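You operate a simulated robot arm through the tools that you are given. There is no shell and no other tool.

You run a simulated two-armed robot. Do the job below in one go: nothing can be reset, and whatever is moved stays where it is left.

Task
Top up the little purple tub with salt water; put it back.
Fine: to its white band, under the spout, none spilt; teal dial back at off, sliding plate in the middle. Where these are worked on the way, their far stop is far enough and under half their travel is too little: teal dial.

Only the result counts: the job must be done as asked and must still hold three seconds after the hand-in. Knocking over, shifting, dropping, spilling or breaking anything else fails it.

Robot
Two 7-joint arms with two-finger parallel grippers on one trunk that stands fixed in place. Base frame: the origin is at the foot of the trunk, x ahead of it, y to its left, z up; the work surface is at about z = 0.8. Lengths are in m, angles in degrees, forces in N, time in s.
The left shoulder is at [0.11, 0.17, 1.511], the right one opposite. With the tool pointing down near the work surface each hand reaches from about 0.32 to 0.7 m from the base axis, measured 20 degrees to its own side. Payload 1.57 kg a hand.
The TCP of each hand is the grasp point between the finger pads, 0.03 m short of the fingertips. In the tool frame z runs along the fingers and y along their closing line. The gripper opens to 0.08 m. The fingers are 0.017 m wide and 0.012 m thick; the gripper's body (0.04 by 0.082 m) begins 0.08 m behind the TCP.
Orientation is that of the tool frame in the base frame, as a unit quaternion [w, x, y, z]. With the fingers straight down and closing along the base's y, the tool's x points along the base's -x, its y along +y and its z along -z.

Tools
- The arms move only by the tool send_rows. It takes "left_series", "right_series" or both (then of equal length, played together; a hand with none holds still); each is a list of rows, each an object (a shift or turn left out is 0, a gripper value left out holds the last) with "angular": the turn, a rotation vector about the tool's x, y, z in rad, a list of three; "linear": the shift along the tool's x, y, z in cm, a list of three; "grip": the finger opening in cm, from 0 to 8. In form: [{"angular": [ax, ay, az], "linear": [dx, dy, dz], "grip": grip}, ...]. A call has 1 to 20 rows; each row is the pose to reach, as a shift and turn from the pose commanded when the call began, along the tool's axes at that moment. Each row takes 0.2 s and may step no farther than 0.05 m and 8.6 degrees from the row before; otherwise, or with a gripper value out of range, the whole call is refused. A pose out of reach is approached as far as the arm can. The call stops where the force on the tool passes 40 N (or 10 N more than at its start, if that is more) or the arm is blocked; 0.2 s more then pass. The fingers move at their own pace (about 0.072 m/s each) and stop on an object; they squeeze with about 22 N. The grip force told is the motor's: it shows also when the fingers shut on nothing. Time passes only in rows, and 0.2 s behind the last, so rows that repeat a pose let the fingers close. It gives the time, the measured TCP pose, the force on the tool (base axes), the opening and the grip force at its end, in the units of the frame above (readings bear some noise), with the torque about the TCP (base axes, N m) and any sound that the robot's microphone picked up.
- Cameras (640 x 400 px; columns grow to the right, rows downward): "scene" is now at [0.1385, 0.0491, 1.7037]; the picture's right is [0.60, -0.80, 0.00], its down [-0.59, -0.44, -0.67] and it looks along [0.54, 0.40, -0.74] (base axes); focal length 356 px, centre (320, 200). "left" rides on the left gripper at [0.072, 0.007, -0.122] in its tool frame; the picture's right is [-0.09, 1.00, 0.00], its down [-0.84, -0.08, -0.54] and it looks along [-0.54, -0.05, 0.84] (tool axes); focal length 238 px, centre (320, 200). "right" rides on the right gripper at [0.072, -0.007, -0.122] in its tool frame; the picture's right is [0.09, 1.00, 0.00], its down [-0.84, 0.08, -0.54] and it looks along [-0.54, 0.05, 0.84] (tool axes); focal length 238 px, centre (320, 200). There is no depth. A picture from a camera that has moved, and an enlarged one, comes with that camera's place and axes in the base frame and with its lens. The place of the scene camera against the robot may be out by one fixed shift of up to 0.012 m in any direction.
- snapshot(camera): a new picture of that camera. No time passes.
- slide_trunk(by): slides the trunk up (or, below 0, down) by that many m; the arms and the scene camera ride with it, the base frame stays. It gives what a move gives, with no picture.
- head_to(pan, tilt): turns the head with the scene camera to pan (to the left, within 86 degrees either way) and tilt (down, from -29 to 69), counted from straight ahead of the robot. It gives what a move gives.
- zoom(camera, box): a new picture of the part [left, top, right, bottom] of that camera's present view, enlarged. No time passes.
- job_done(): hands the job in; it is judged then, once.

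Places have to be worked out from the pictures, the camera data and where the tool is seen. Open the grippers and draw the arms clear of the work before you hand the job in, unless the task says otherwise.

The tools are called as name(argument=value, ...) on one line, values as JSON. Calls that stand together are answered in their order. send_rows: Moves the arms, as the interface text tells. Its arguments: {"type":"object","properties":{"left_series":{"type":"array"},"right_series":{"type":"array"}},"required":[]} The other tools are called the same way: slide_trunk (by) moves the trunk up or down; head_to (pan, tilt) turns the head that bears the scene camera; snapshot (camera) takes a picture; zoom (camera, box) takes an enlarged picture of a part of a camera's view; job_done () hands the job in.

At the start:

```text
t: 0.0
left_tool_pos: [0.4162, 0.6111, 1.1552]
left_tool_rot: [0.001, -0.001, 1.0, 0.0]
left_wrist_force: [0.8, 0.5, -0.6]
left_ft_torque: [-0.02, -0.01, -0.03]
left_finger_gap: 0.08
left_grasp_force: 0.1
right_tool_pos: [0.6652, 0.0279, 1.1897]
right_tool_rot: [-0.001, 0.0, 1.0, -0.001]
right_wrist_force: [-0.1, -0.3, 0.3]
right_ft_torque: [-0.01, -0.01, 0.01]
right_finger_gap: 0.0798
right_grasp_force: 0.0
trunk travel left (down, up): [-0.825, 0.065]
head pan, tilt (commanded): [36.9, 47.8]
```

scene: 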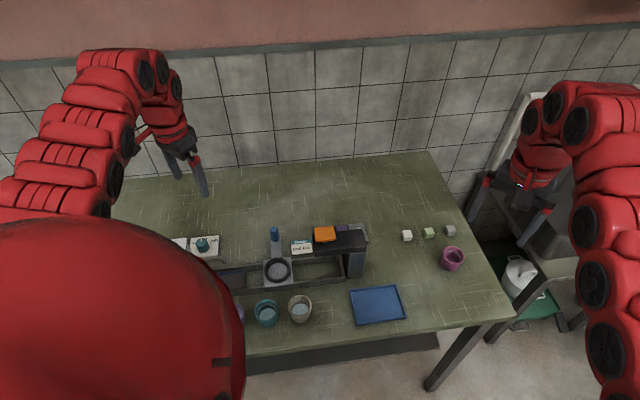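
right: 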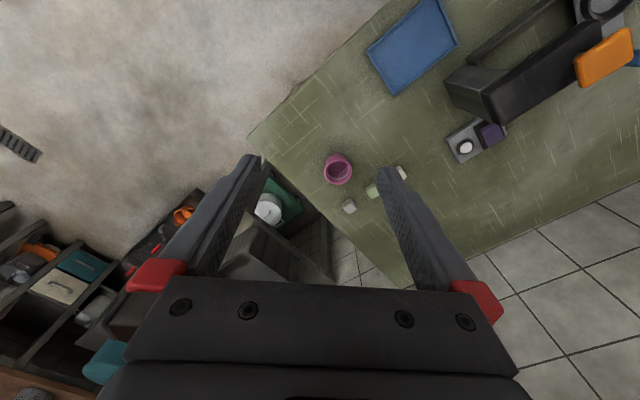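
left: 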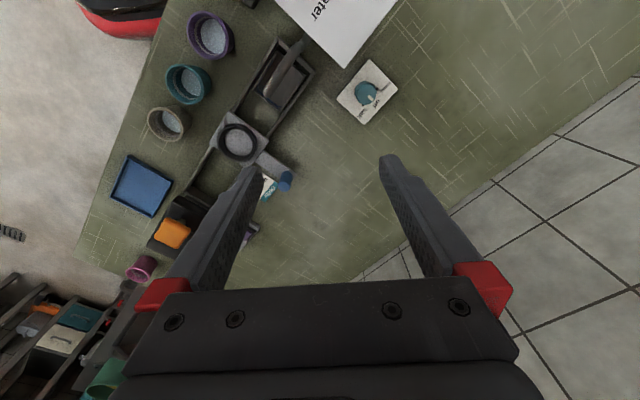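

The scene shows a table with some machine, several tubs, a teal dial on a plate, and labels. I'll zoom in on the parts to understand them.

zoom(camera="scene", box=[220, 210, 420, 335])

zoom(camera="scene", box=[380, 200, 520, 290])

zoom(camera="left", box=[80, 0, 420, 212])

zoom(camera="right", box=[300, 0, 640, 212])

```text
3.20 times, centred on (320, 272) of scene
camera zoom: at [0.1385, 0.0491, 1.7037], right [0.6, -0.8, 0.0], down [-0.59, -0.44, -0.67], along [0.54, 0.4, -0.74], focal length 1138 px, centre (320, -32)
```

zoom: 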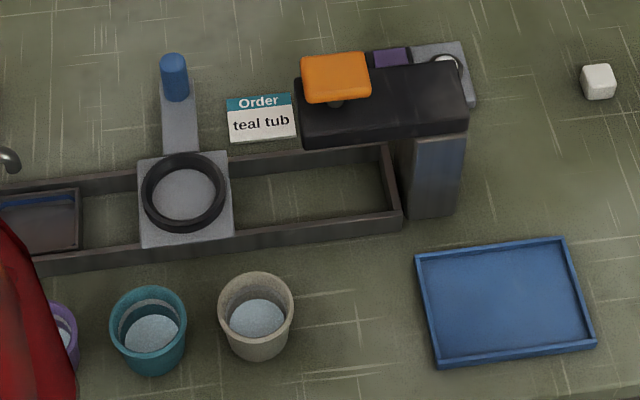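

```text
4.44 times, centred on (450, 245) of scene
camera zoom: at [0.1385, 0.0491, 1.7037], right [0.6, -0.8, 0.0], down [-0.59, -0.44, -0.67], along [0.54, 0.4, -0.74], focal length 1581 px, centre (-258, 0)
```

zoom: 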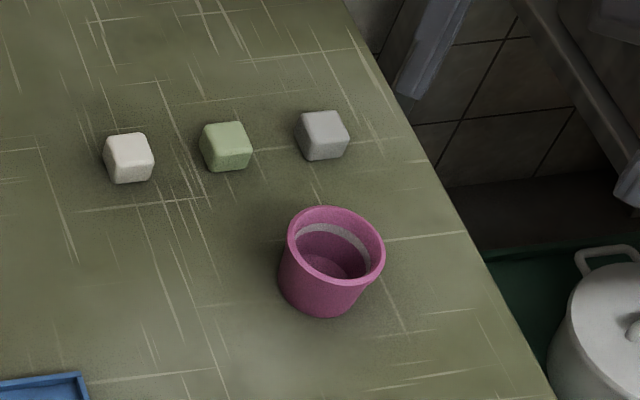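

```text
1.88 times, centred on (250, 106) of left
camera zoom: at [0.3445, 0.6166, 1.2772], right [0.09, 1.0, 0.0], down [0.84, -0.08, 0.54], along [0.54, -0.05, -0.84], focal length 449 px, centre (452, 377)
```

zoom: 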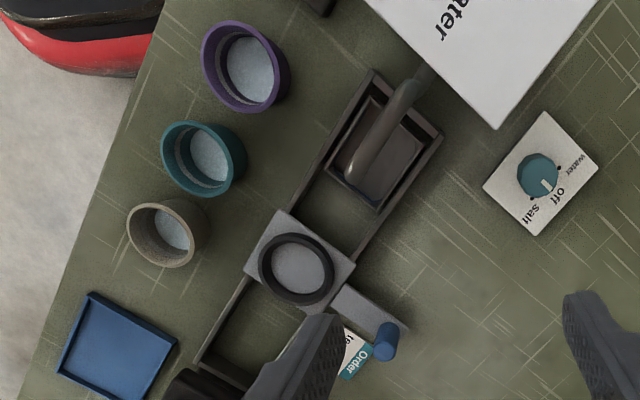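

```text
1.88 times, centred on (470, 106) of right
camera zoom: at [0.593, 0.0216, 1.3116], right [-0.09, 1.0, 0.0], down [0.84, 0.08, 0.54], along [0.54, 0.05, -0.84], focal length 449 px, centre (38, 377)
```

zoom: 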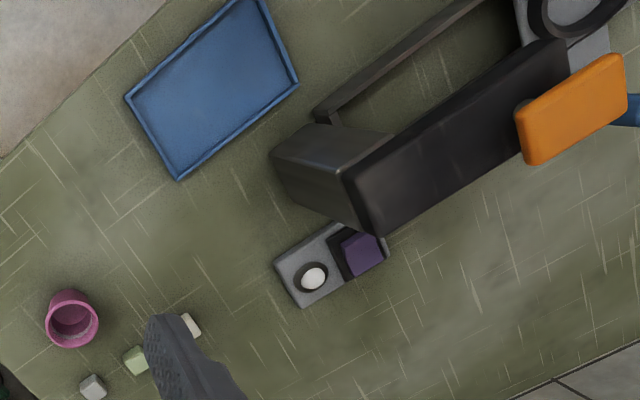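

The purple tub, spout and dial lie on the left side, partly hidden. I turn the head further left to see them.

head_to(pan=60, tilt=55)

snapshot(camera="scene")

snapshot(camera="left")

```text
t: 0.9
left_tool_pos: [0.4166, 0.6109, 1.1558]
left_tool_rot: [0.001, 0.0, 1.0, 0.001]
left_wrist_force: [0.0, 0.5, 0.0]
left_ft_torque: [0.03, 0.02, 0.01]
left_finger_gap: 0.08
left_grasp_force: 0.0
right_tool_pos: [0.6663, 0.0293, 1.1904]
right_tool_rot: [0.0, 0.001, 1.0, 0.001]
right_wrist_force: [0.5, -0.2, 0.2]
right_ft_torque: [0.0, 0.0, -0.01]
right_finger_gap: 0.0801
right_grasp_force: 0.1
trunk travel left (down, up): [-0.825, 0.065]
head pan, tilt (commanded): [60.0, 55.0]
```

```text
taken
camera scene: at [0.1114, 0.0642, 1.6942], right [0.87, -0.5, 0.0], down [-0.41, -0.71, -0.57], along [0.29, 0.5, -0.82], focal length 356 px, centre (320, 200)
```

scene: 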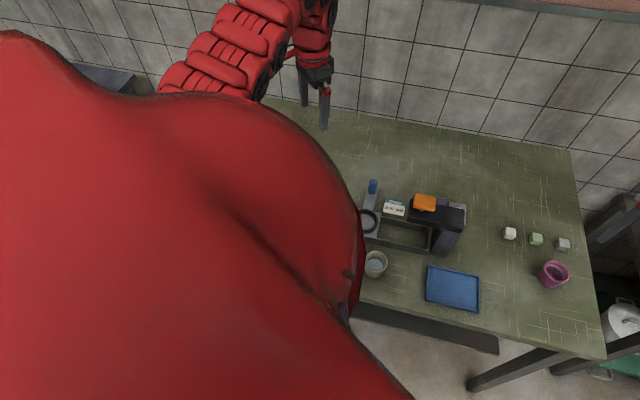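

```text
taken
camera left: at [0.3445, 0.6166, 1.2772], right [0.09, 1.0, 0.0], down [0.84, -0.08, 0.54], along [0.54, -0.05, -0.84], focal length 238 px, centre (320, 200)
```

left: 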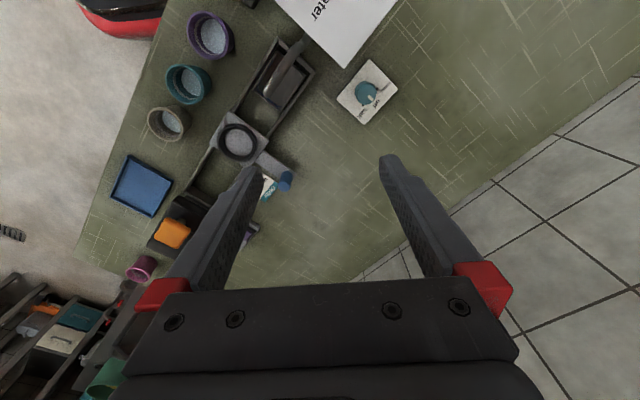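

The robot's own shoulder hides the left side from the head, so I'll use the left hand camera. I move the left hand back toward the robot to see the sign, spout and dial.

send_rows(left_series=[{"linear": [3, 0, 0]}, {"linear": [6, 0, 0]}, {"linear": [9, 0, 0]}, {"linear": [12, 0, 0]}])

snapshot(camera="left")

snapshot(camera="scene")

```text
t: 1.9
left_tool_pos: [0.3011, 0.6654, 1.1968]
left_tool_rot: [0.006, 0.009, 1.0, 0.003]
left_wrist_force: [2.1, -1.6, -0.1]
left_ft_torque: [0.12, 0.18, 0.03]
left_finger_gap: 0.0801
left_grasp_force: 0.1
left hand out of reach, approached as far as the arm can: row 1, 2, 3, 4
right_tool_pos: [0.664, 0.0282, 1.1922]
right_tool_rot: [0.001, 0.001, 1.0, 0.0]
right_wrist_force: [0.0, 0.0, -0.3]
right_ft_torque: [0.03, -0.05, 0.01]
right_finger_gap: 0.0799
right_grasp_force: 0.0
trunk travel left (down, up): [-0.825, 0.065]
head pan, tilt (commanded): [60.0, 55.0]
```

```text
taken
camera left: at [0.2271, 0.6721, 1.3181], right [0.11, 0.99, 0.01], down [0.83, -0.1, 0.55], along [0.55, -0.05, -0.83], focal length 238 px, centre (320, 200)
```

left: 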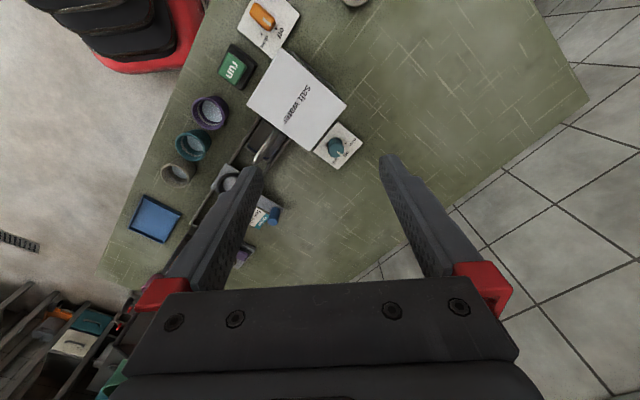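

```text
taken
camera scene: at [0.1091, 0.0649, 1.6945], right [0.87, -0.5, 0.0], down [-0.41, -0.71, -0.57], along [0.29, 0.5, -0.82], focal length 356 px, centre (320, 200)
```

scene: 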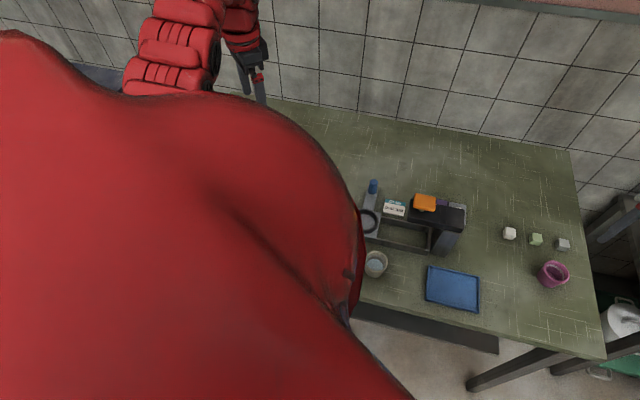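

There's a salt water tank between the spout and other items: a green "run" button and an orange dial. I zoom in.

zoom(camera="left", box=[160, 0, 380, 138])

zoom(camera="left", box=[100, 70, 380, 245])

```text
2.90 times, centred on (270, 69) of left
camera zoom: at [0.2271, 0.6721, 1.3181], right [0.11, 0.99, 0.01], down [0.83, -0.1, 0.55], along [0.55, -0.05, -0.83], focal length 691 px, centre (465, 580)
```

zoom: 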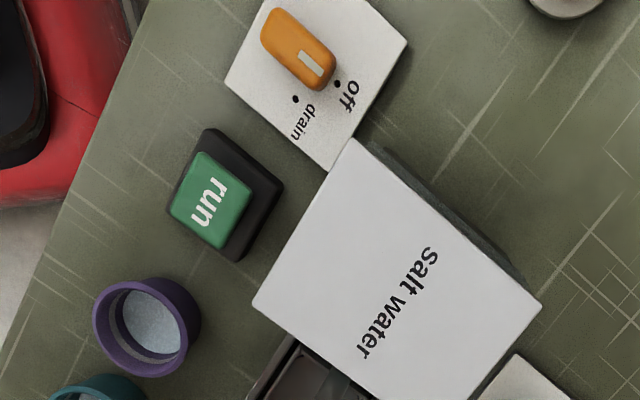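

```text
2.29 times, centred on (240, 158) of left
camera zoom: at [0.2271, 0.6721, 1.3181], right [0.11, 0.99, 0.01], down [0.83, -0.1, 0.55], along [0.55, -0.05, -0.83], focal length 545 px, centre (503, 297)
```

zoom: 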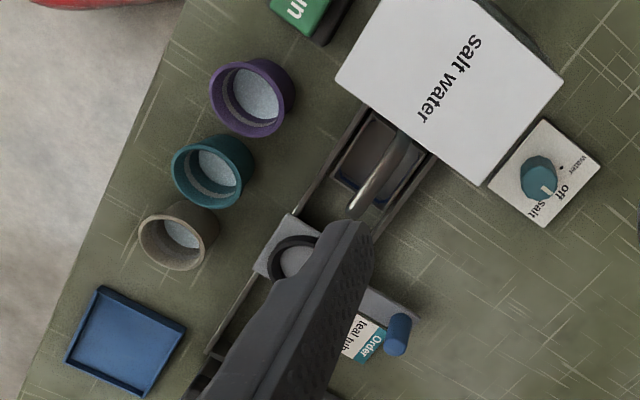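

The tank top is at about z=0.97 (triangulated) and the teal dial at about [0.42, 0.69, 0.83]. The left arm is cramped this high, so I lower the trunk by 0.12 m, with both hands still well above everything.

slide_trunk(by=-0.12)

snapshot(camera="left")

```text
t: 3.4
left_tool_pos: [0.3002, 0.6671, 1.0777]
left_tool_rot: [0.004, 0.006, 1.0, 0.004]
left_wrist_force: [-0.2, -0.7, 0.2]
left_ft_torque: [-0.01, 0.03, 0.02]
left_finger_gap: 0.0802
left_grasp_force: 0.0
right_tool_pos: [0.6662, 0.0277, 1.0699]
right_tool_rot: [0.0, 0.001, 1.0, 0.0]
right_wrist_force: [0.4, 0.0, 0.0]
right_ft_torque: [0.03, -0.01, -0.03]
right_finger_gap: 0.08
right_grasp_force: 0.1
trunk travel left (down, up): [-0.705, 0.185]
head pan, tilt (commanded): [60.0, 55.0]
```

```text
taken
camera left: at [0.226, 0.6724, 1.198], right [0.1, 0.99, 0.01], down [0.83, -0.09, 0.55], along [0.55, -0.05, -0.84], focal length 238 px, centre (320, 200)
```

left: 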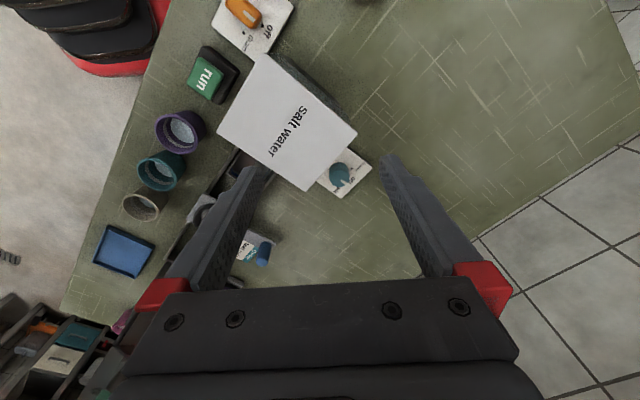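

I move the left hand toward the tubs for a closer look from about the same height.

send_rows(left_series=[{"linear": [-2, -4, 0]}, {"linear": [-4, -8, 0]}, {"linear": [-6, -12, 0]}, {"linear": [-7, -16, 0]}, {"linear": [-7, -16, 0]}])

snapshot(camera="left")

snapshot(camera="scene")

```text
t: 4.6
left_tool_pos: [0.3151, 0.6385, 1.1292]
left_tool_rot: [0.003, 0.006, 1.0, 0.003]
left_wrist_force: [-0.1, 0.5, -0.4]
left_ft_torque: [0.02, 0.01, 0.01]
left_finger_gap: 0.0797
left_grasp_force: 0.0
left hand out of reach, approached as far as the arm can: row 1, 2, 3, 4, 5
right_tool_pos: [0.666, 0.0267, 1.0695]
right_tool_rot: [0.0, 0.001, 1.0, 0.0]
right_wrist_force: [-0.2, 0.2, 0.1]
right_ft_torque: [-0.02, 0.0, -0.01]
right_finger_gap: 0.0798
right_grasp_force: 0.2
trunk travel left (down, up): [-0.705, 0.185]
head pan, tilt (commanded): [60.0, 55.0]
```

```text
taken
camera left: at [0.2414, 0.6449, 1.2494], right [0.1, 0.99, 0.01], down [0.83, -0.09, 0.55], along [0.55, -0.05, -0.84], focal length 238 px, centre (320, 200)
```

left: 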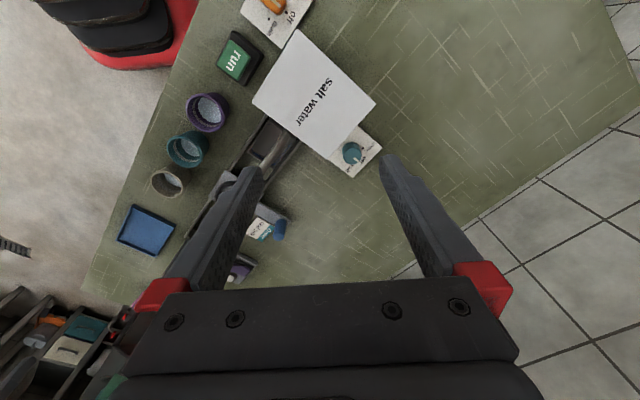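

```text
taken
camera scene: at [0.1112, 0.0631, 1.5742], right [0.87, -0.5, 0.0], down [-0.41, -0.71, -0.57], along [0.29, 0.5, -0.82], focal length 356 px, centre (320, 200)
```

scene: 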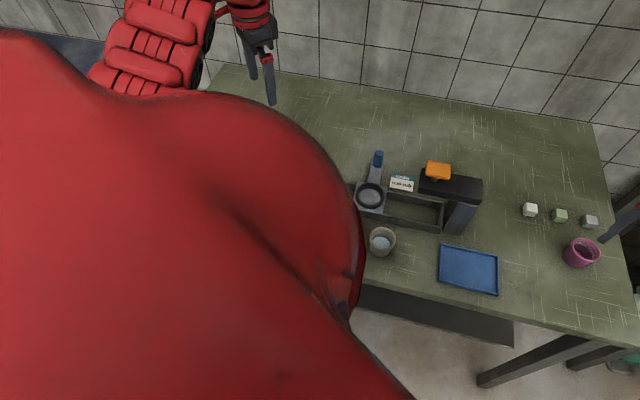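

The arm has a minimum reach distance from the shoulder, so close targets need the trunk high. I raise the trunk to the top again, then test where the hand goes.

slide_trunk(by=0.185)

send_rows(left_series=[{"linear": [0, 0, 0]}])

```text
t: 6.6
left_tool_pos: [0.316, 0.6394, 1.3131]
left_tool_rot: [0.004, 0.006, 1.0, 0.003]
left_wrist_force: [0.0, -0.6, -0.3]
left_ft_torque: [0.02, 0.04, -0.02]
left_finger_gap: 0.0803
left_grasp_force: 0.0
right_tool_pos: [0.6654, 0.0294, 1.2554]
right_tool_rot: [0.0, 0.001, 1.0, 0.0]
right_wrist_force: [0.0, 0.6, 0.8]
right_ft_torque: [-0.02, 0.02, -0.03]
right_finger_gap: 0.0801
right_grasp_force: 0.0
trunk travel left (down, up): [-0.89, 0.0]
head pan, tilt (commanded): [60.0, 55.0]
```

```text
t: 7.0
left_tool_pos: [0.3147, 0.6396, 1.3122]
left_tool_rot: [0.004, 0.007, 1.0, 0.002]
left_wrist_force: [-0.2, -0.3, -0.1]
left_ft_torque: [0.04, 0.0, 0.02]
left_finger_gap: 0.0798
left_grasp_force: 0.1
right_tool_pos: [0.6648, 0.0288, 1.2552]
right_tool_rot: [-0.001, 0.002, 1.0, 0.0]
right_wrist_force: [-0.6, 0.4, 0.3]
right_ft_torque: [-0.04, 0.0, -0.03]
right_finger_gap: 0.08
right_grasp_force: 0.1
trunk travel left (down, up): [-0.89, 0.0]
head pan, tilt (commanded): [60.0, 55.0]
```

Zero shift keeps the pose, so the trunk move resets the commanded pose. Now I lower the left hand and move it toward a viewing point above the spout and tubs.

send_rows(left_series=[{"linear": [-1, -1, 4.5]}, {"linear": [-2, -2, 9]}, {"linear": [-3.5, -4, 13]}, {"linear": [-5, -6, 17]}, {"linear": [-6.5, -9, 20]}, {"linear": [-8.5, -12, 23]}, {"linear": [-8.5, -12, 25]}])

snapshot(camera="left")

snapshot(camera="scene")

```text
t: 8.8
left_tool_pos: [0.4132, 0.5863, 1.1576]
left_tool_rot: [0.022, 0.017, 0.994, 0.108]
left_wrist_force: [0.1, -0.6, 0.2]
left_ft_torque: [0.0, -0.03, -0.02]
left_finger_gap: 0.0801
left_grasp_force: 0.1
left hand out of reach, approached as far as the arm can: row 1, 2, 3, 4, 5, 6
right_tool_pos: [0.6624, 0.0256, 1.2573]
right_tool_rot: [0.001, 0.001, 1.0, 0.001]
right_wrist_force: [-0.8, 0.5, 0.1]
right_ft_torque: [0.0, -0.06, -0.01]
right_finger_gap: 0.0799
right_grasp_force: 0.0
trunk travel left (down, up): [-0.89, 0.0]
head pan, tilt (commanded): [60.0, 55.0]
stopped in row 7 (left hand): the arm was blocked; the commanded pose is now the measured one
```

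```text
taken
camera left: at [0.3355, 0.5691, 1.2746], right [0.12, 0.97, 0.22], down [0.81, -0.22, 0.55], along [0.58, 0.11, -0.81], focal length 238 px, centre (320, 200)
```

left: 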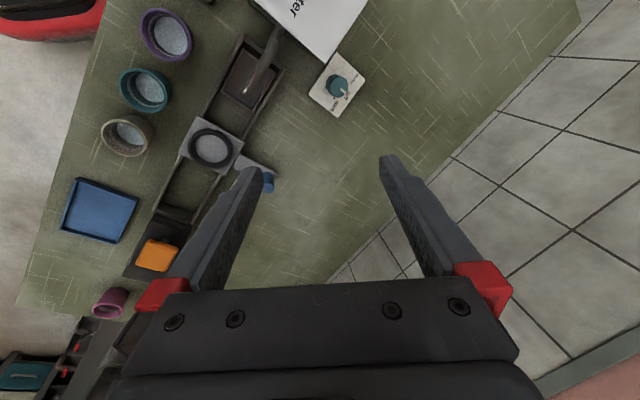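

```text
taken
camera scene: at [0.1079, 0.062, 1.7595], right [0.87, -0.5, 0.0], down [-0.41, -0.71, -0.57], along [0.29, 0.5, -0.82], focal length 356 px, centre (320, 200)
```

scene: 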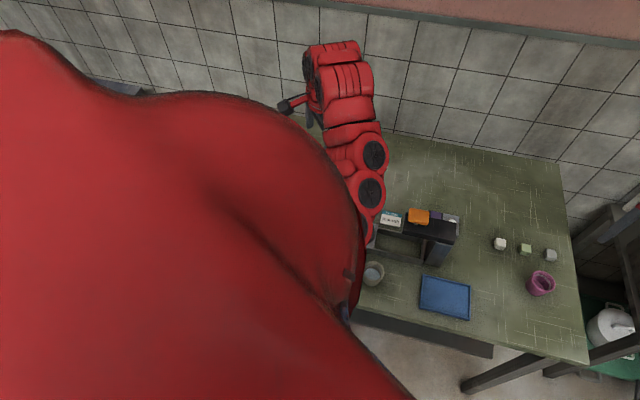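

The arm was reported as blocked and the elbow has swung. I check the arm posture with the head turned more forward.

head_to(pan=35, tilt=35)

snapshot(camera="scene")

snapshot(camera="right")

```text
t: 9.7
left_tool_pos: [0.4172, 0.5886, 1.1555]
left_tool_rot: [0.02, 0.017, 0.994, 0.107]
left_wrist_force: [0.2, 1.3, 0.1]
left_ft_torque: [0.02, -0.02, 0.02]
left_finger_gap: 0.0799
left_grasp_force: 0.1
right_tool_pos: [0.6659, 0.0284, 1.2538]
right_tool_rot: [-0.002, 0.001, 1.0, 0.0]
right_wrist_force: [-1.2, -0.3, -0.8]
right_ft_torque: [-0.02, 0.0, 0.0]
right_finger_gap: 0.0802
right_grasp_force: 0.1
trunk travel left (down, up): [-0.89, 0.0]
head pan, tilt (commanded): [35.0, 35.0]
```

```text
taken
camera scene: at [0.1483, 0.0527, 1.7872], right [0.57, -0.82, 0.0], down [-0.47, -0.33, -0.82], along [0.67, 0.47, -0.57], focal length 356 px, centre (320, 200)
```

scene: 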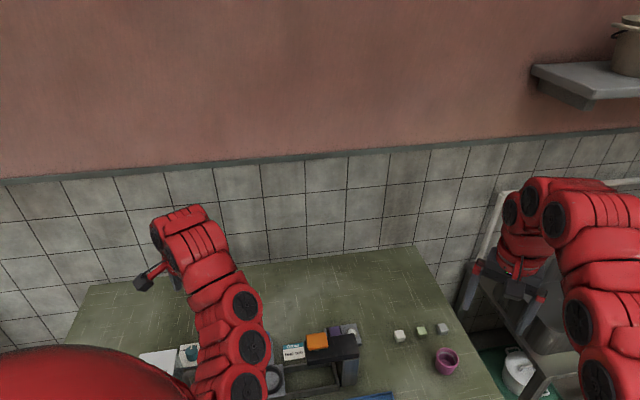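

```text
taken
camera right: at [0.5938, 0.0218, 1.3762], right [-0.09, 1.0, 0.0], down [0.84, 0.08, 0.54], along [0.54, 0.05, -0.84], focal length 238 px, centre (320, 200)
```

right: 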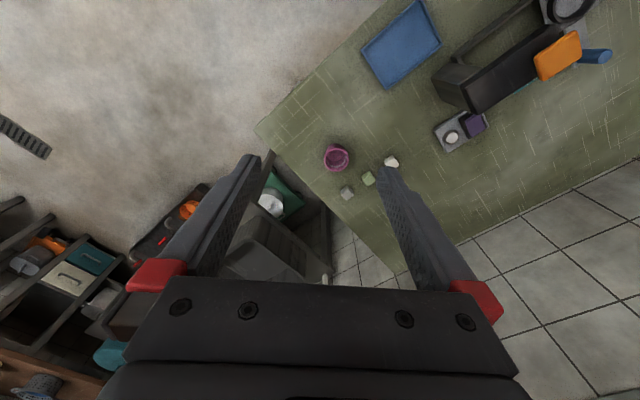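

The left elbow now hangs down in front, well above the table (about z 1.3). I move the hand forward and inward to a mid-range point and straighten the tool.

send_rows(left_series=[{"linear": [-1.7, -2.1, 1.7], "angular": [0.05, 0.01, -0.01]}, {"linear": [-3.4, -4.2, 3.4], "angular": [0.1, 0.02, -0.02]}, {"linear": [-5.0, -6.4, 5.2], "angular": [0.15, 0.03, -0.027]}, {"linear": [-6.6, -8.5, 7.0], "angular": [0.2, 0.04, -0.034]}, {"linear": [-8.3, -10.7, 8.7], "angular": [0.214, 0.04, -0.034]}])

snapshot(camera="left")

snapshot(camera="scene")

```text
t: 10.9
left_tool_pos: [0.501, 0.4978, 1.0505]
left_tool_rot: [0.001, 0.0, 1.0, 0.0]
left_wrist_force: [0.8, -0.7, -0.6]
left_ft_torque: [-0.01, -0.01, -0.02]
left_finger_gap: 0.08
left_grasp_force: 0.1
right_tool_pos: [0.6672, 0.0287, 1.2541]
right_tool_rot: [-0.001, 0.001, 1.0, -0.001]
right_wrist_force: [-0.9, 0.6, -0.7]
right_ft_torque: [0.0, 0.0, -0.01]
right_finger_gap: 0.0801
right_grasp_force: 0.1
trunk travel left (down, up): [-0.89, 0.0]
head pan, tilt (commanded): [35.0, 35.0]
```

```text
taken
camera left: at [0.4277, 0.5037, 1.1725], right [0.09, 1.0, 0.0], down [0.84, -0.08, 0.54], along [0.54, -0.05, -0.84], focal length 238 px, centre (320, 200)
```

left: 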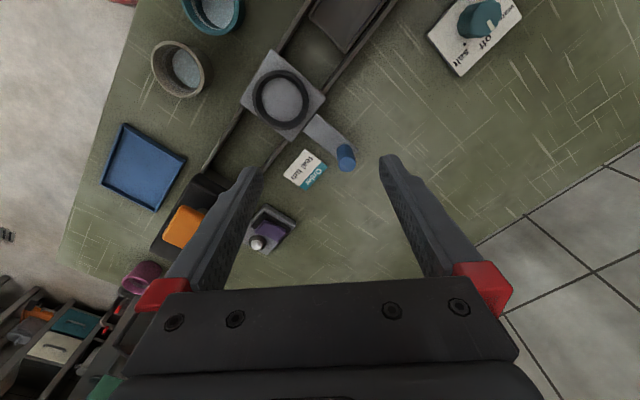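

```text
taken
camera scene: at [0.1488, 0.0518, 1.7873], right [0.57, -0.82, 0.0], down [-0.47, -0.33, -0.82], along [0.67, 0.47, -0.57], focal length 356 px, centre (320, 200)
```

scene: 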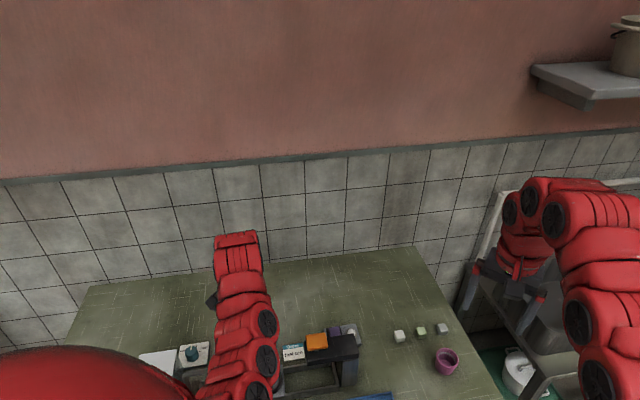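

Good posture now. I move back a bit to look at the purple tub and spout from nearly overhead.

send_rows(left_series=[{"linear": [2.5, -1, 1]}, {"linear": [5, -2, 2]}, {"linear": [7, -2.8, 3]}, {"linear": [9, -2.8, 4]}, {"linear": [9, -2.8, 4]}])

snapshot(camera="left")

zoom(camera="left", box=[140, 0, 340, 125])

```text
t: 12.1
left_tool_pos: [0.4098, 0.4709, 1.0121]
left_tool_rot: [0.001, 0.0, 1.0, -0.001]
left_wrist_force: [1.2, 0.5, -0.4]
left_ft_torque: [-0.04, 0.01, -0.01]
left_finger_gap: 0.0798
left_grasp_force: 0.0
right_tool_pos: [0.6664, 0.0279, 1.2545]
right_tool_rot: [-0.001, 0.001, 1.0, 0.0]
right_wrist_force: [0.7, -0.4, 0.8]
right_ft_torque: [0.05, 0.03, 0.03]
right_finger_gap: 0.08
right_grasp_force: 0.1
trunk travel left (down, up): [-0.89, 0.0]
head pan, tilt (commanded): [35.0, 35.0]
```

```text
taken
camera left: at [0.3369, 0.4772, 1.1326], right [0.09, 1.0, 0.0], down [0.84, -0.08, 0.54], along [0.54, -0.05, -0.84], focal length 238 px, centre (320, 200)
```

left: 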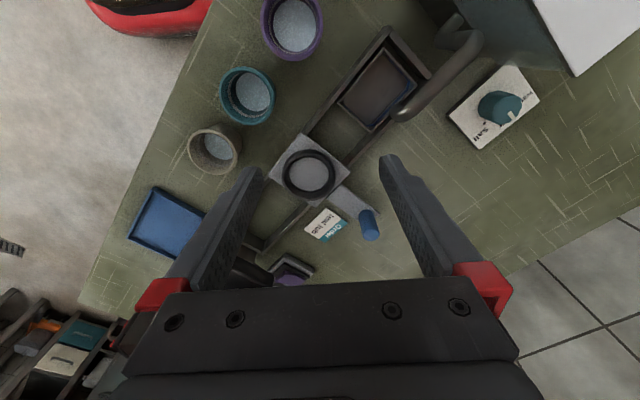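

```text
3.20 times, centred on (240, 62) of left
camera zoom: at [0.3369, 0.4772, 1.1326], right [0.09, 1.0, 0.0], down [0.84, -0.08, 0.54], along [0.54, -0.05, -0.84], focal length 763 px, centre (576, 640)
```

zoom: 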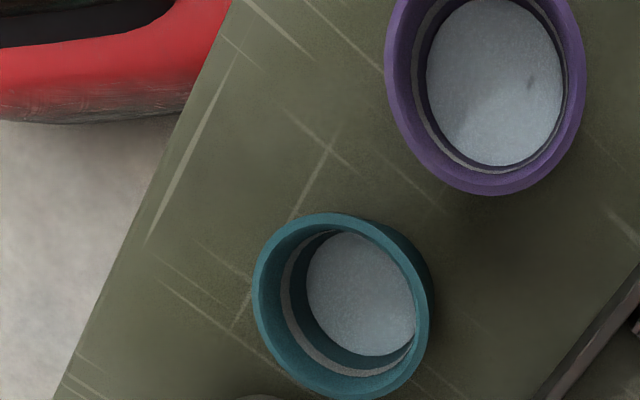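

I zoom on the spout, plate and dial from this viewpoint.

zoom(camera="left", box=[320, 0, 600, 175])

zoom(camera="left", box=[240, 110, 400, 210])

zoom(camera="left", box=[430, 50, 560, 131])

```text
2.29 times, centred on (460, 88) of left
camera zoom: at [0.3369, 0.4772, 1.1326], right [0.09, 1.0, 0.0], down [0.84, -0.08, 0.54], along [0.54, -0.05, -0.84], focal length 545 px, centre (0, 457)
```

zoom: 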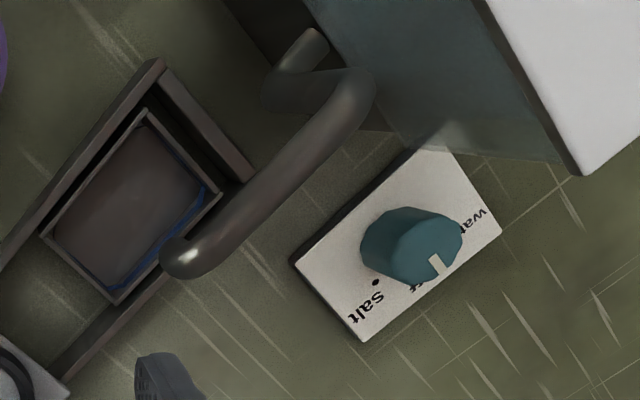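

```text
4.00 times, centred on (320, 160) of left
camera zoom: at [0.3369, 0.4772, 1.1326], right [0.09, 1.0, 0.0], down [0.84, -0.08, 0.54], along [0.54, -0.05, -0.84], focal length 953 px, centre (320, 360)
```

zoom: 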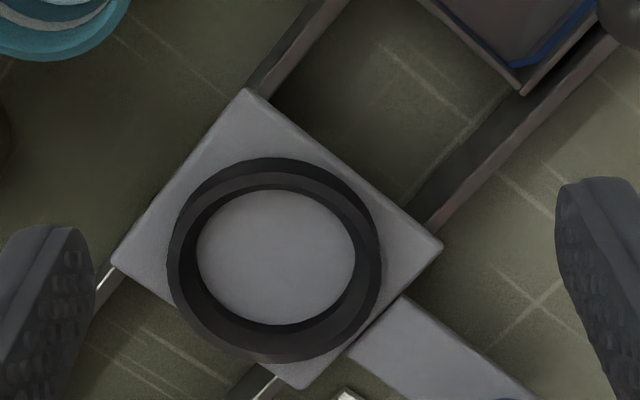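

```text
4.92 times, centred on (495, 90) of left
camera zoom: at [0.3369, 0.4772, 1.1326], right [0.09, 1.0, 0.0], down [0.84, -0.08, 0.54], along [0.54, -0.05, -0.84], focal length 1173 px, centre (-542, 739)
```

zoom: 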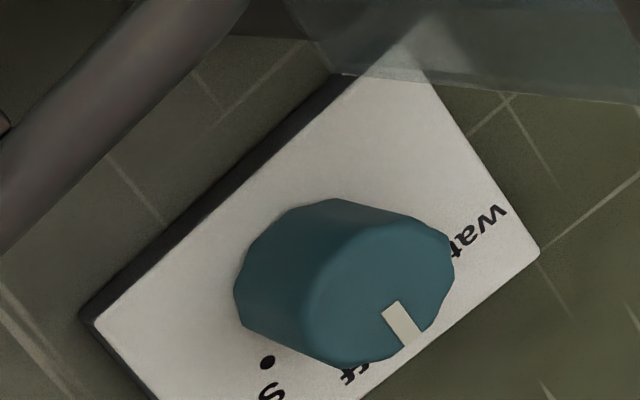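

The spout outlet is near [0.39, 0.54, 0.93], the drip tray below it, the plate centre near [0.49, 0.446], its blue peg near [0.56, 0.53], and the purple tub near [0.318, 0.452] with its rim at about z=0.845. I move above the purple tub, turning the tool 45° so the fingers will close across the tub row.

send_rows(left_series=[{"linear": [1, -0.3, 0.5], "angular": [0, 0, 0.13]}, {"linear": [2.5, -0.6, 1.5], "angular": [0, 0, 0.26]}, {"linear": [4.5, -1, 2.5], "angular": [0, 0, 0.39]}, {"linear": [6.5, -1.4, 3.5], "angular": [0, 0, 0.52]}, {"linear": [8, -1.7, 4.5], "angular": [0, 0, 0.65]}, {"linear": [9.2, -1.9, 5.5], "angular": [0, 0, 0.785]}, {"linear": [9.2, -1.9, 6.0], "angular": [0, 0, 0.785]}])

snapshot(camera="left")

```text
t: 13.7
left_tool_pos: [0.3173, 0.4519, 0.9508]
left_tool_rot: [0.0, 0.384, 0.923, 0.001]
left_wrist_force: [-0.6, -0.2, 0.6]
left_ft_torque: [0.01, 0.0, -0.04]
left_finger_gap: 0.08
left_grasp_force: 0.1
right_tool_pos: [0.6656, 0.0291, 1.2549]
right_tool_rot: [0.0, 0.001, 1.0, 0.0]
right_wrist_force: [0.5, 0.0, 0.8]
right_ft_torque: [0.03, 0.01, 0.0]
right_finger_gap: 0.08
right_grasp_force: 0.0
trunk travel left (down, up): [-0.89, 0.0]
head pan, tilt (commanded): [35.0, 35.0]
```

```text
taken
camera left: at [0.2706, 0.507, 1.0725], right [0.77, 0.64, 0.0], down [0.54, -0.65, 0.54], along [0.35, -0.42, -0.84], focal length 238 px, centre (320, 200)
```

left: 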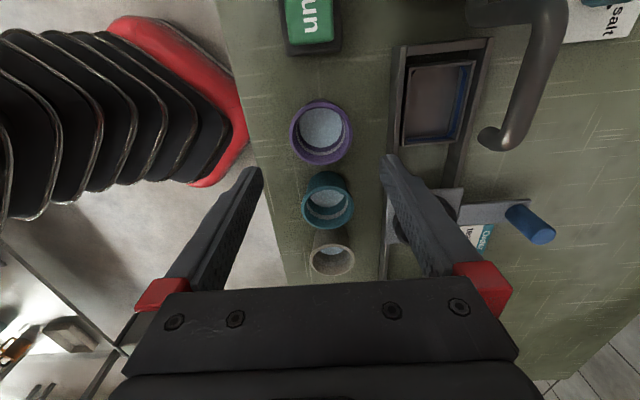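

The purple tub sits almost exactly under the grasp point. I zoom in on it to judge rim, band and water level.

zoom(camera="left", box=[270, 80, 374, 145])

zoom(camera="left", box=[270, 90, 398, 290])

zoom(camera="left", box=[380, 0, 640, 162])

```text
6.15 times, centred on (322, 112) of left
camera zoom: at [0.2706, 0.507, 1.0725], right [0.77, 0.64, 0.0], down [0.54, -0.65, 0.54], along [0.35, -0.42, -0.84], focal length 1467 px, centre (308, 738)
```

zoom: 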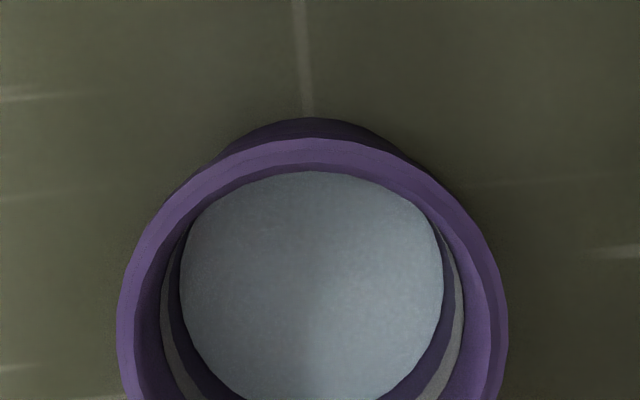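

```text
2.00 times, centred on (334, 190) of left
camera zoom: at [0.2706, 0.507, 1.0725], right [0.77, 0.64, 0.0], down [0.54, -0.65, 0.54], along [0.35, -0.42, -0.84], focal length 477 px, centre (292, 220)
```

zoom: 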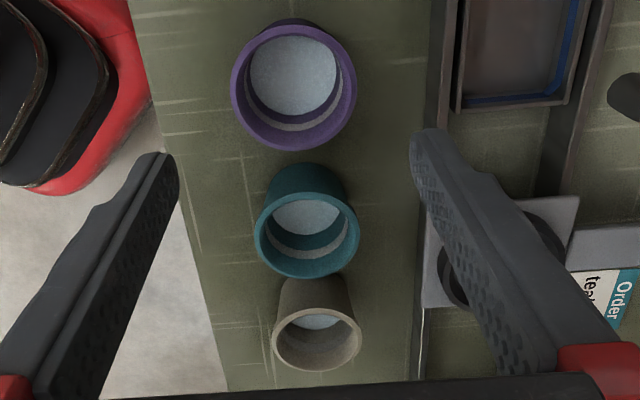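

```text
2.46 times, centred on (510, 81) of left
camera zoom: at [0.2706, 0.507, 1.0725], right [0.77, 0.64, 0.0], down [0.54, -0.65, 0.54], along [0.35, -0.42, -0.84], focal length 587 px, centre (-148, 493)
```

zoom: 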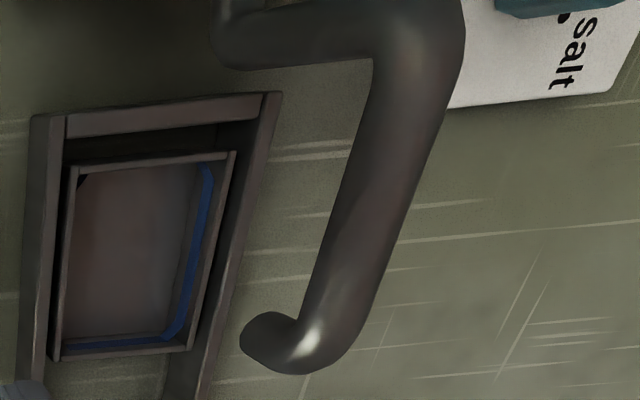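

I take one more zoom centred on the whole tub opening to measure band and water level.

zoom(camera="left", box=[264, 95, 376, 165])

head_to(pan=25, tilt=55)

snapshot(camera="scene")

```text
5.71 times, centred on (320, 130) of left
camera zoom: at [0.2706, 0.507, 1.0725], right [0.77, 0.64, 0.0], down [0.54, -0.65, 0.54], along [0.35, -0.42, -0.84], focal length 1362 px, centre (320, 600)
```

zoom: 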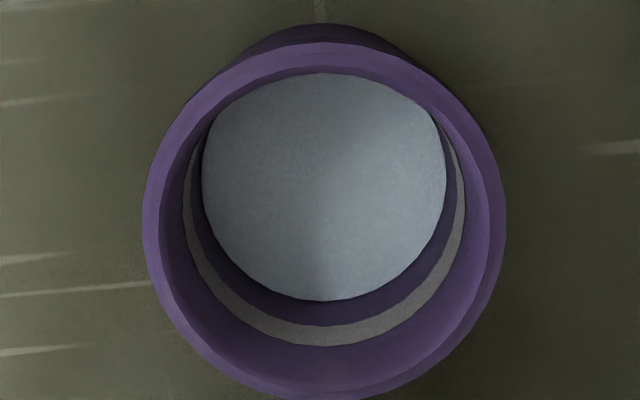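

```text
t: 14.5
left_tool_pos: [0.3178, 0.4521, 0.9517]
left_tool_rot: [0.001, 0.383, 0.924, 0.0]
left_wrist_force: [-0.2, -0.7, -0.3]
left_ft_torque: [0.0, 0.03, -0.02]
left_finger_gap: 0.0801
left_grasp_force: 0.2
right_tool_pos: [0.6656, 0.0279, 1.2542]
right_tool_rot: [-0.001, 0.001, 1.0, 0.0]
right_wrist_force: [-0.6, 1.2, 0.4]
right_ft_torque: [-0.01, -0.02, 0.03]
right_finger_gap: 0.0799
right_grasp_force: 0.2
trunk travel left (down, up): [-0.89, 0.0]
head pan, tilt (commanded): [25.0, 55.0]
```

```text
taken
camera scene: at [0.1407, 0.0322, 1.7592], right [0.42, -0.91, 0.0], down [-0.74, -0.35, -0.57], along [0.52, 0.24, -0.82], focal length 356 px, centre (320, 200)
```

scene: 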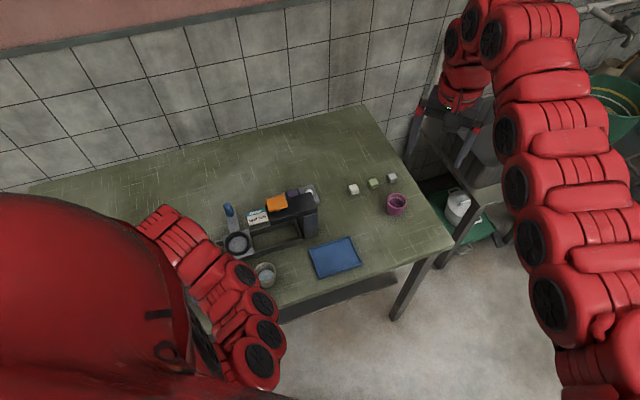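

The measured water surface is at about z 0.816, the white band about 0.826–0.834 and the rim about 0.845. Before grasping, I inspect the plate and its ring from directly above to measure heights and position.

send_rows(left_series=[{"linear": [-2.5, 2.4, -1]}, {"linear": [-5, 4.8, -2]}, {"linear": [-7.5, 7.2, -2]}, {"linear": [-10, 9.5, -2]}, {"linear": [-12.3, 11.5, -2]}, {"linear": [-12.3, 11.5, -2]}])

snapshot(camera="left")

zoom(camera="left", box=[240, 80, 400, 180])

```text
t: 15.9
left_tool_pos: [0.4864, 0.447, 0.9708]
left_tool_rot: [0.001, 0.383, 0.924, 0.001]
left_wrist_force: [-0.3, -0.3, 0.7]
left_ft_torque: [0.0, 0.01, 0.0]
left_finger_gap: 0.0799
left_grasp_force: 0.1
right_tool_pos: [0.6654, 0.0273, 1.2554]
right_tool_rot: [0.0, 0.001, 1.0, 0.001]
right_wrist_force: [-0.1, 1.3, 0.2]
right_ft_torque: [0.0, 0.02, 0.01]
right_finger_gap: 0.0803
right_grasp_force: 0.1
trunk travel left (down, up): [-0.89, 0.0]
head pan, tilt (commanded): [25.0, 55.0]
```

```text
taken
camera left: at [0.4393, 0.5016, 1.0923], right [0.77, 0.64, 0.0], down [0.54, -0.65, 0.54], along [0.35, -0.42, -0.84], focal length 238 px, centre (320, 200)
```

left: 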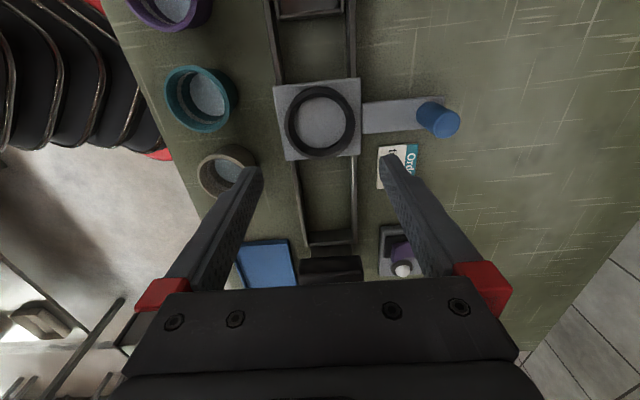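

```text
4.00 times, centred on (320, 130) of left
camera zoom: at [0.4393, 0.5016, 1.0923], right [0.77, 0.64, 0.0], down [0.54, -0.65, 0.54], along [0.35, -0.42, -0.84], focal length 953 px, centre (320, 480)
```

zoom: 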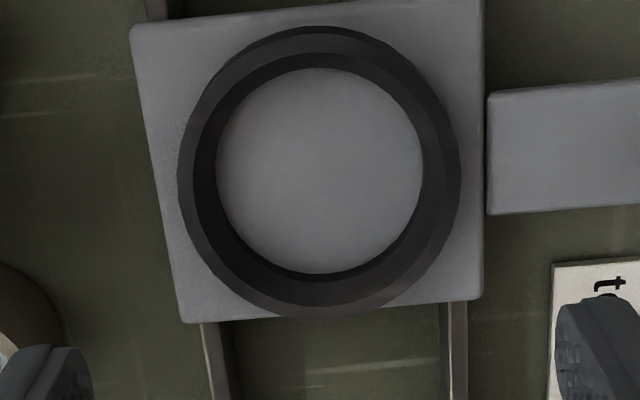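

The ring centre is at about [0.485, 0.447], its top about z=0.841 and the plate top about 0.83; the tool at 45° yaw is aligned with the table. Now I go back over the purple tub and descend around it with open fingers, tips about 2 cm above its foot.

send_rows(left_series=[{"linear": [3, -2.9, 0], "grip": 8}, {"linear": [6, -5.8, 0]}, {"linear": [9, -8.7, 0]}, {"linear": [12.2, -11.6, 0]}, {"linear": [12.2, -11.6, 2.5]}, {"linear": [12.2, -11.6, 5]}, {"linear": [12.2, -11.6, 7.0]}, {"linear": [12.2, -11.6, 8.0]}, {"linear": [12.2, -11.6, 8.0]}])

snapshot(camera="left")

```text
t: 17.9
left_tool_pos: [0.3184, 0.4493, 0.8899]
left_tool_rot: [0.001, 0.383, 0.924, 0.0]
left_wrist_force: [-0.1, 0.2, -0.6]
left_ft_torque: [0.02, 0.02, 0.01]
left_finger_gap: 0.0798
left_grasp_force: 0.0
right_tool_pos: [0.6657, 0.0274, 1.2544]
right_tool_rot: [-0.001, 0.001, 1.0, 0.0]
right_wrist_force: [0.0, -1.0, -0.2]
right_ft_torque: [-0.01, -0.02, -0.01]
right_finger_gap: 0.0798
right_grasp_force: 0.1
trunk travel left (down, up): [-0.89, 0.0]
head pan, tilt (commanded): [25.0, 55.0]
```

```text
taken
camera left: at [0.2701, 0.5047, 1.012], right [0.77, 0.64, 0.0], down [0.54, -0.65, 0.54], along [0.35, -0.42, -0.84], focal length 238 px, centre (320, 200)
```

left: 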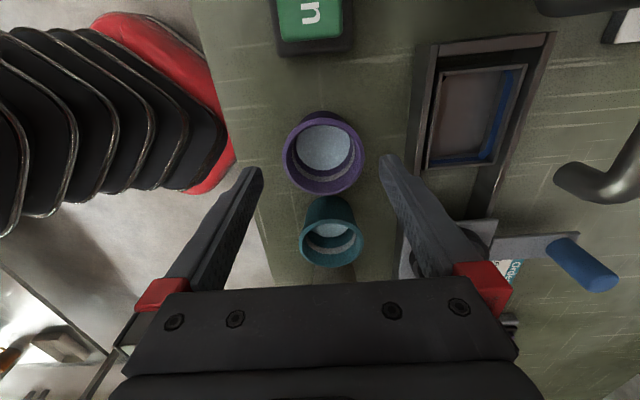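

Fingertips are now just above the rim height on both sides. I zoom to re-measure the rim from this lower viewpoint.

zoom(camera="left", box=[240, 100, 400, 200])

```text
4.00 times, centred on (320, 150) of left
camera zoom: at [0.2701, 0.5047, 1.012], right [0.77, 0.64, 0.0], down [0.54, -0.65, 0.54], along [0.35, -0.42, -0.84], focal length 953 px, centre (320, 400)
```

zoom: 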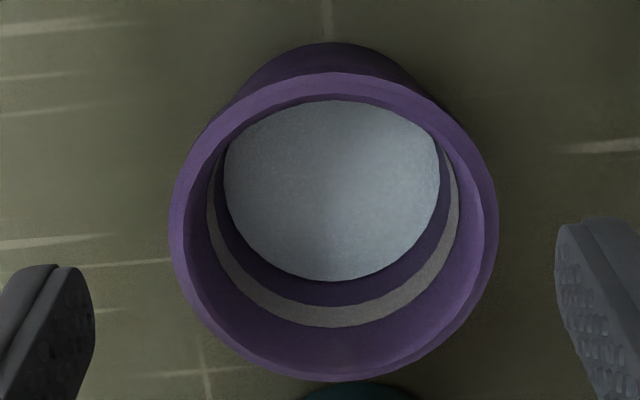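

The rim is at about z=0.856 with diameter ~0.058, and the tub centre is at about [0.3157, 0.4538]. I shift by 5 mm and descend to z=0.855.

send_rows(left_series=[{"linear": [0.5, 0.13, 0]}, {"linear": [0.5, 0.13, 1.5]}, {"linear": [0.5, 0.13, 3.0]}, {"linear": [0.5, 0.13, 3.5]}, {"linear": [0.5, 0.13, 3.5]}])

snapshot(camera="left")

zoom(camera="left", box=[220, 110, 412, 230])

```text
t: 19.1
left_tool_pos: [0.3152, 0.4554, 0.8558]
left_tool_rot: [0.001, 0.382, 0.924, 0.0]
left_wrist_force: [-0.5, 0.1, 0.5]
left_ft_torque: [0.01, -0.02, 0.0]
left_finger_gap: 0.0801
left_grasp_force: 0.0
right_tool_pos: [0.6649, 0.028, 1.2551]
right_tool_rot: [0.0, 0.001, 1.0, 0.001]
right_wrist_force: [-0.2, -0.3, -0.1]
right_ft_torque: [0.02, 0.01, 0.0]
right_finger_gap: 0.0801
right_grasp_force: 0.1
trunk travel left (down, up): [-0.89, 0.0]
head pan, tilt (commanded): [25.0, 55.0]
```

```text
taken
camera left: at [0.2681, 0.5095, 0.9775], right [0.77, 0.64, 0.0], down [0.54, -0.65, 0.54], along [0.35, -0.42, -0.84], focal length 238 px, centre (320, 200)
```

left: 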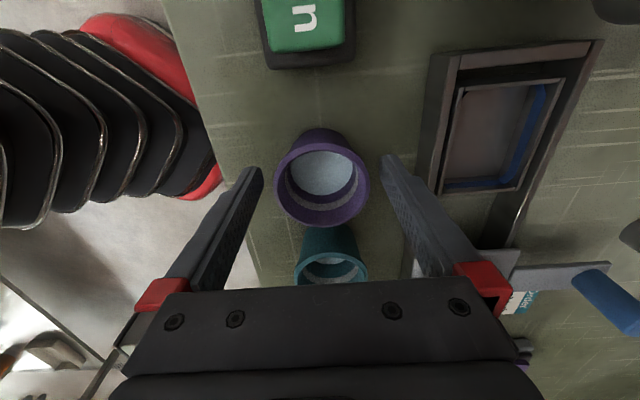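

```text
3.33 times, centred on (316, 170) of left
camera zoom: at [0.2681, 0.5095, 0.9775], right [0.77, 0.64, 0.0], down [0.54, -0.65, 0.54], along [0.35, -0.42, -0.84], focal length 794 px, centre (333, 300)
```

zoom: 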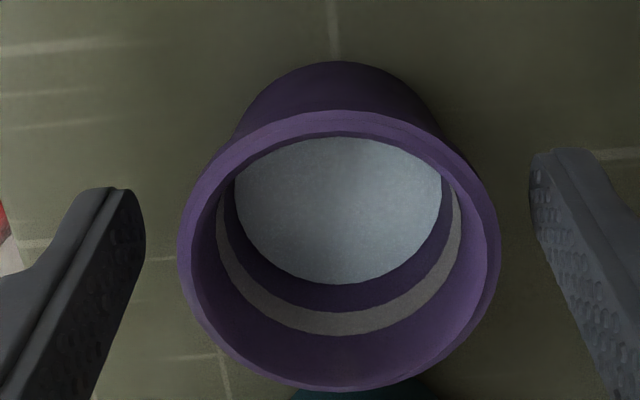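

The tub centre solves to about [0.3167, 0.4527] (I will return it there). I make a final 3 mm correction, lower to z=0.85 and close the fingers.

send_rows(left_series=[{"linear": [-0.3, -0.1, 0.3], "grip": 8}, {"linear": [-0.3, -0.1, 0.55], "grip": 8}, {"linear": [-0.3, -0.1, 0.55], "grip": 6.6}, {"linear": [-0.3, -0.1, 0.55], "grip": 5.5}, {"linear": [-0.3, -0.1, 0.55], "grip": 4}, {"linear": [-0.3, -0.1, 0.55], "grip": 4}, {"linear": [-0.3, -0.1, 0.55], "grip": 4}])

snapshot(camera="left")

```text
t: 20.7
left_tool_pos: [0.3163, 0.4515, 0.8496]
left_tool_rot: [0.001, 0.382, 0.924, 0.0]
left_wrist_force: [-0.3, 0.2, -0.4]
left_ft_torque: [-0.03, 0.0, -0.01]
left_finger_gap: 0.0567
left_grasp_force: 21.8
right_tool_pos: [0.667, 0.0272, 1.2544]
right_tool_rot: [0.0, 0.001, 1.0, 0.001]
right_wrist_force: [0.2, 0.5, 0.0]
right_ft_torque: [-0.01, -0.02, 0.02]
right_finger_gap: 0.0802
right_grasp_force: 0.1
trunk travel left (down, up): [-0.89, 0.0]
head pan, tilt (commanded): [25.0, 55.0]
```

```text
taken
camera left: at [0.2695, 0.5068, 0.9716], right [0.77, 0.64, 0.0], down [0.54, -0.65, 0.54], along [0.35, -0.42, -0.84], focal length 238 px, centre (320, 200)
```

left: 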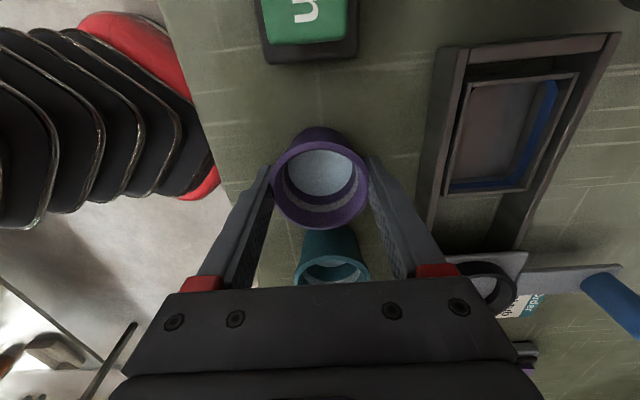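

Gripped: gap 5.7 cm at 21.8 N. I lift slowly straight up 10 cm and check the tub hangs level.

send_rows(left_series=[{"linear": [0, 0, -0.5]}, {"linear": [0, 0, -1.3]}, {"linear": [0, 0, -2.4]}, {"linear": [0, 0, -3.6]}, {"linear": [0, 0, -5.0]}, {"linear": [0, 0, -6.5]}, {"linear": [0, 0, -8.0]}, {"linear": [0, 0, -9.2]}, {"linear": [0, 0, -10]}, {"linear": [0, 0, -10]}])

snapshot(camera="left")

```text
t: 22.9
left_tool_pos: [0.3164, 0.4523, 0.9496]
left_tool_rot: [0.001, 0.382, 0.924, 0.0]
left_wrist_force: [-0.1, -0.2, -0.3]
left_ft_torque: [0.0, 0.03, 0.03]
left_finger_gap: 0.0566
left_grasp_force: 22.3
right_tool_pos: [0.6661, 0.0268, 1.2549]
right_tool_rot: [0.0, 0.001, 1.0, 0.0]
right_wrist_force: [0.0, 0.4, -0.3]
right_ft_torque: [-0.02, -0.02, 0.03]
right_finger_gap: 0.08
right_grasp_force: 0.1
trunk travel left (down, up): [-0.89, 0.0]
head pan, tilt (commanded): [25.0, 55.0]
```

```text
taken
camera left: at [0.2694, 0.507, 1.0718], right [0.77, 0.64, 0.0], down [0.54, -0.65, 0.54], along [0.35, -0.42, -0.84], focal length 238 px, centre (320, 200)
```

left: 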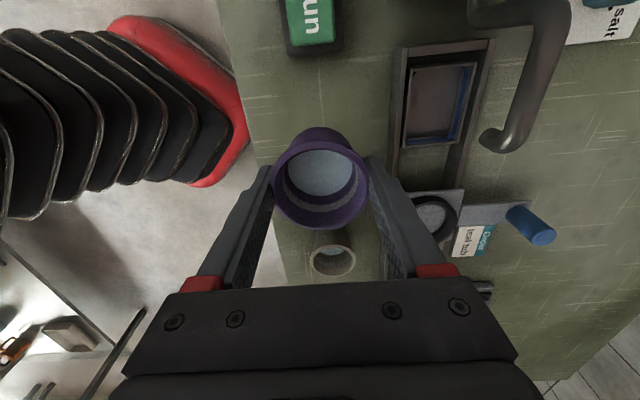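

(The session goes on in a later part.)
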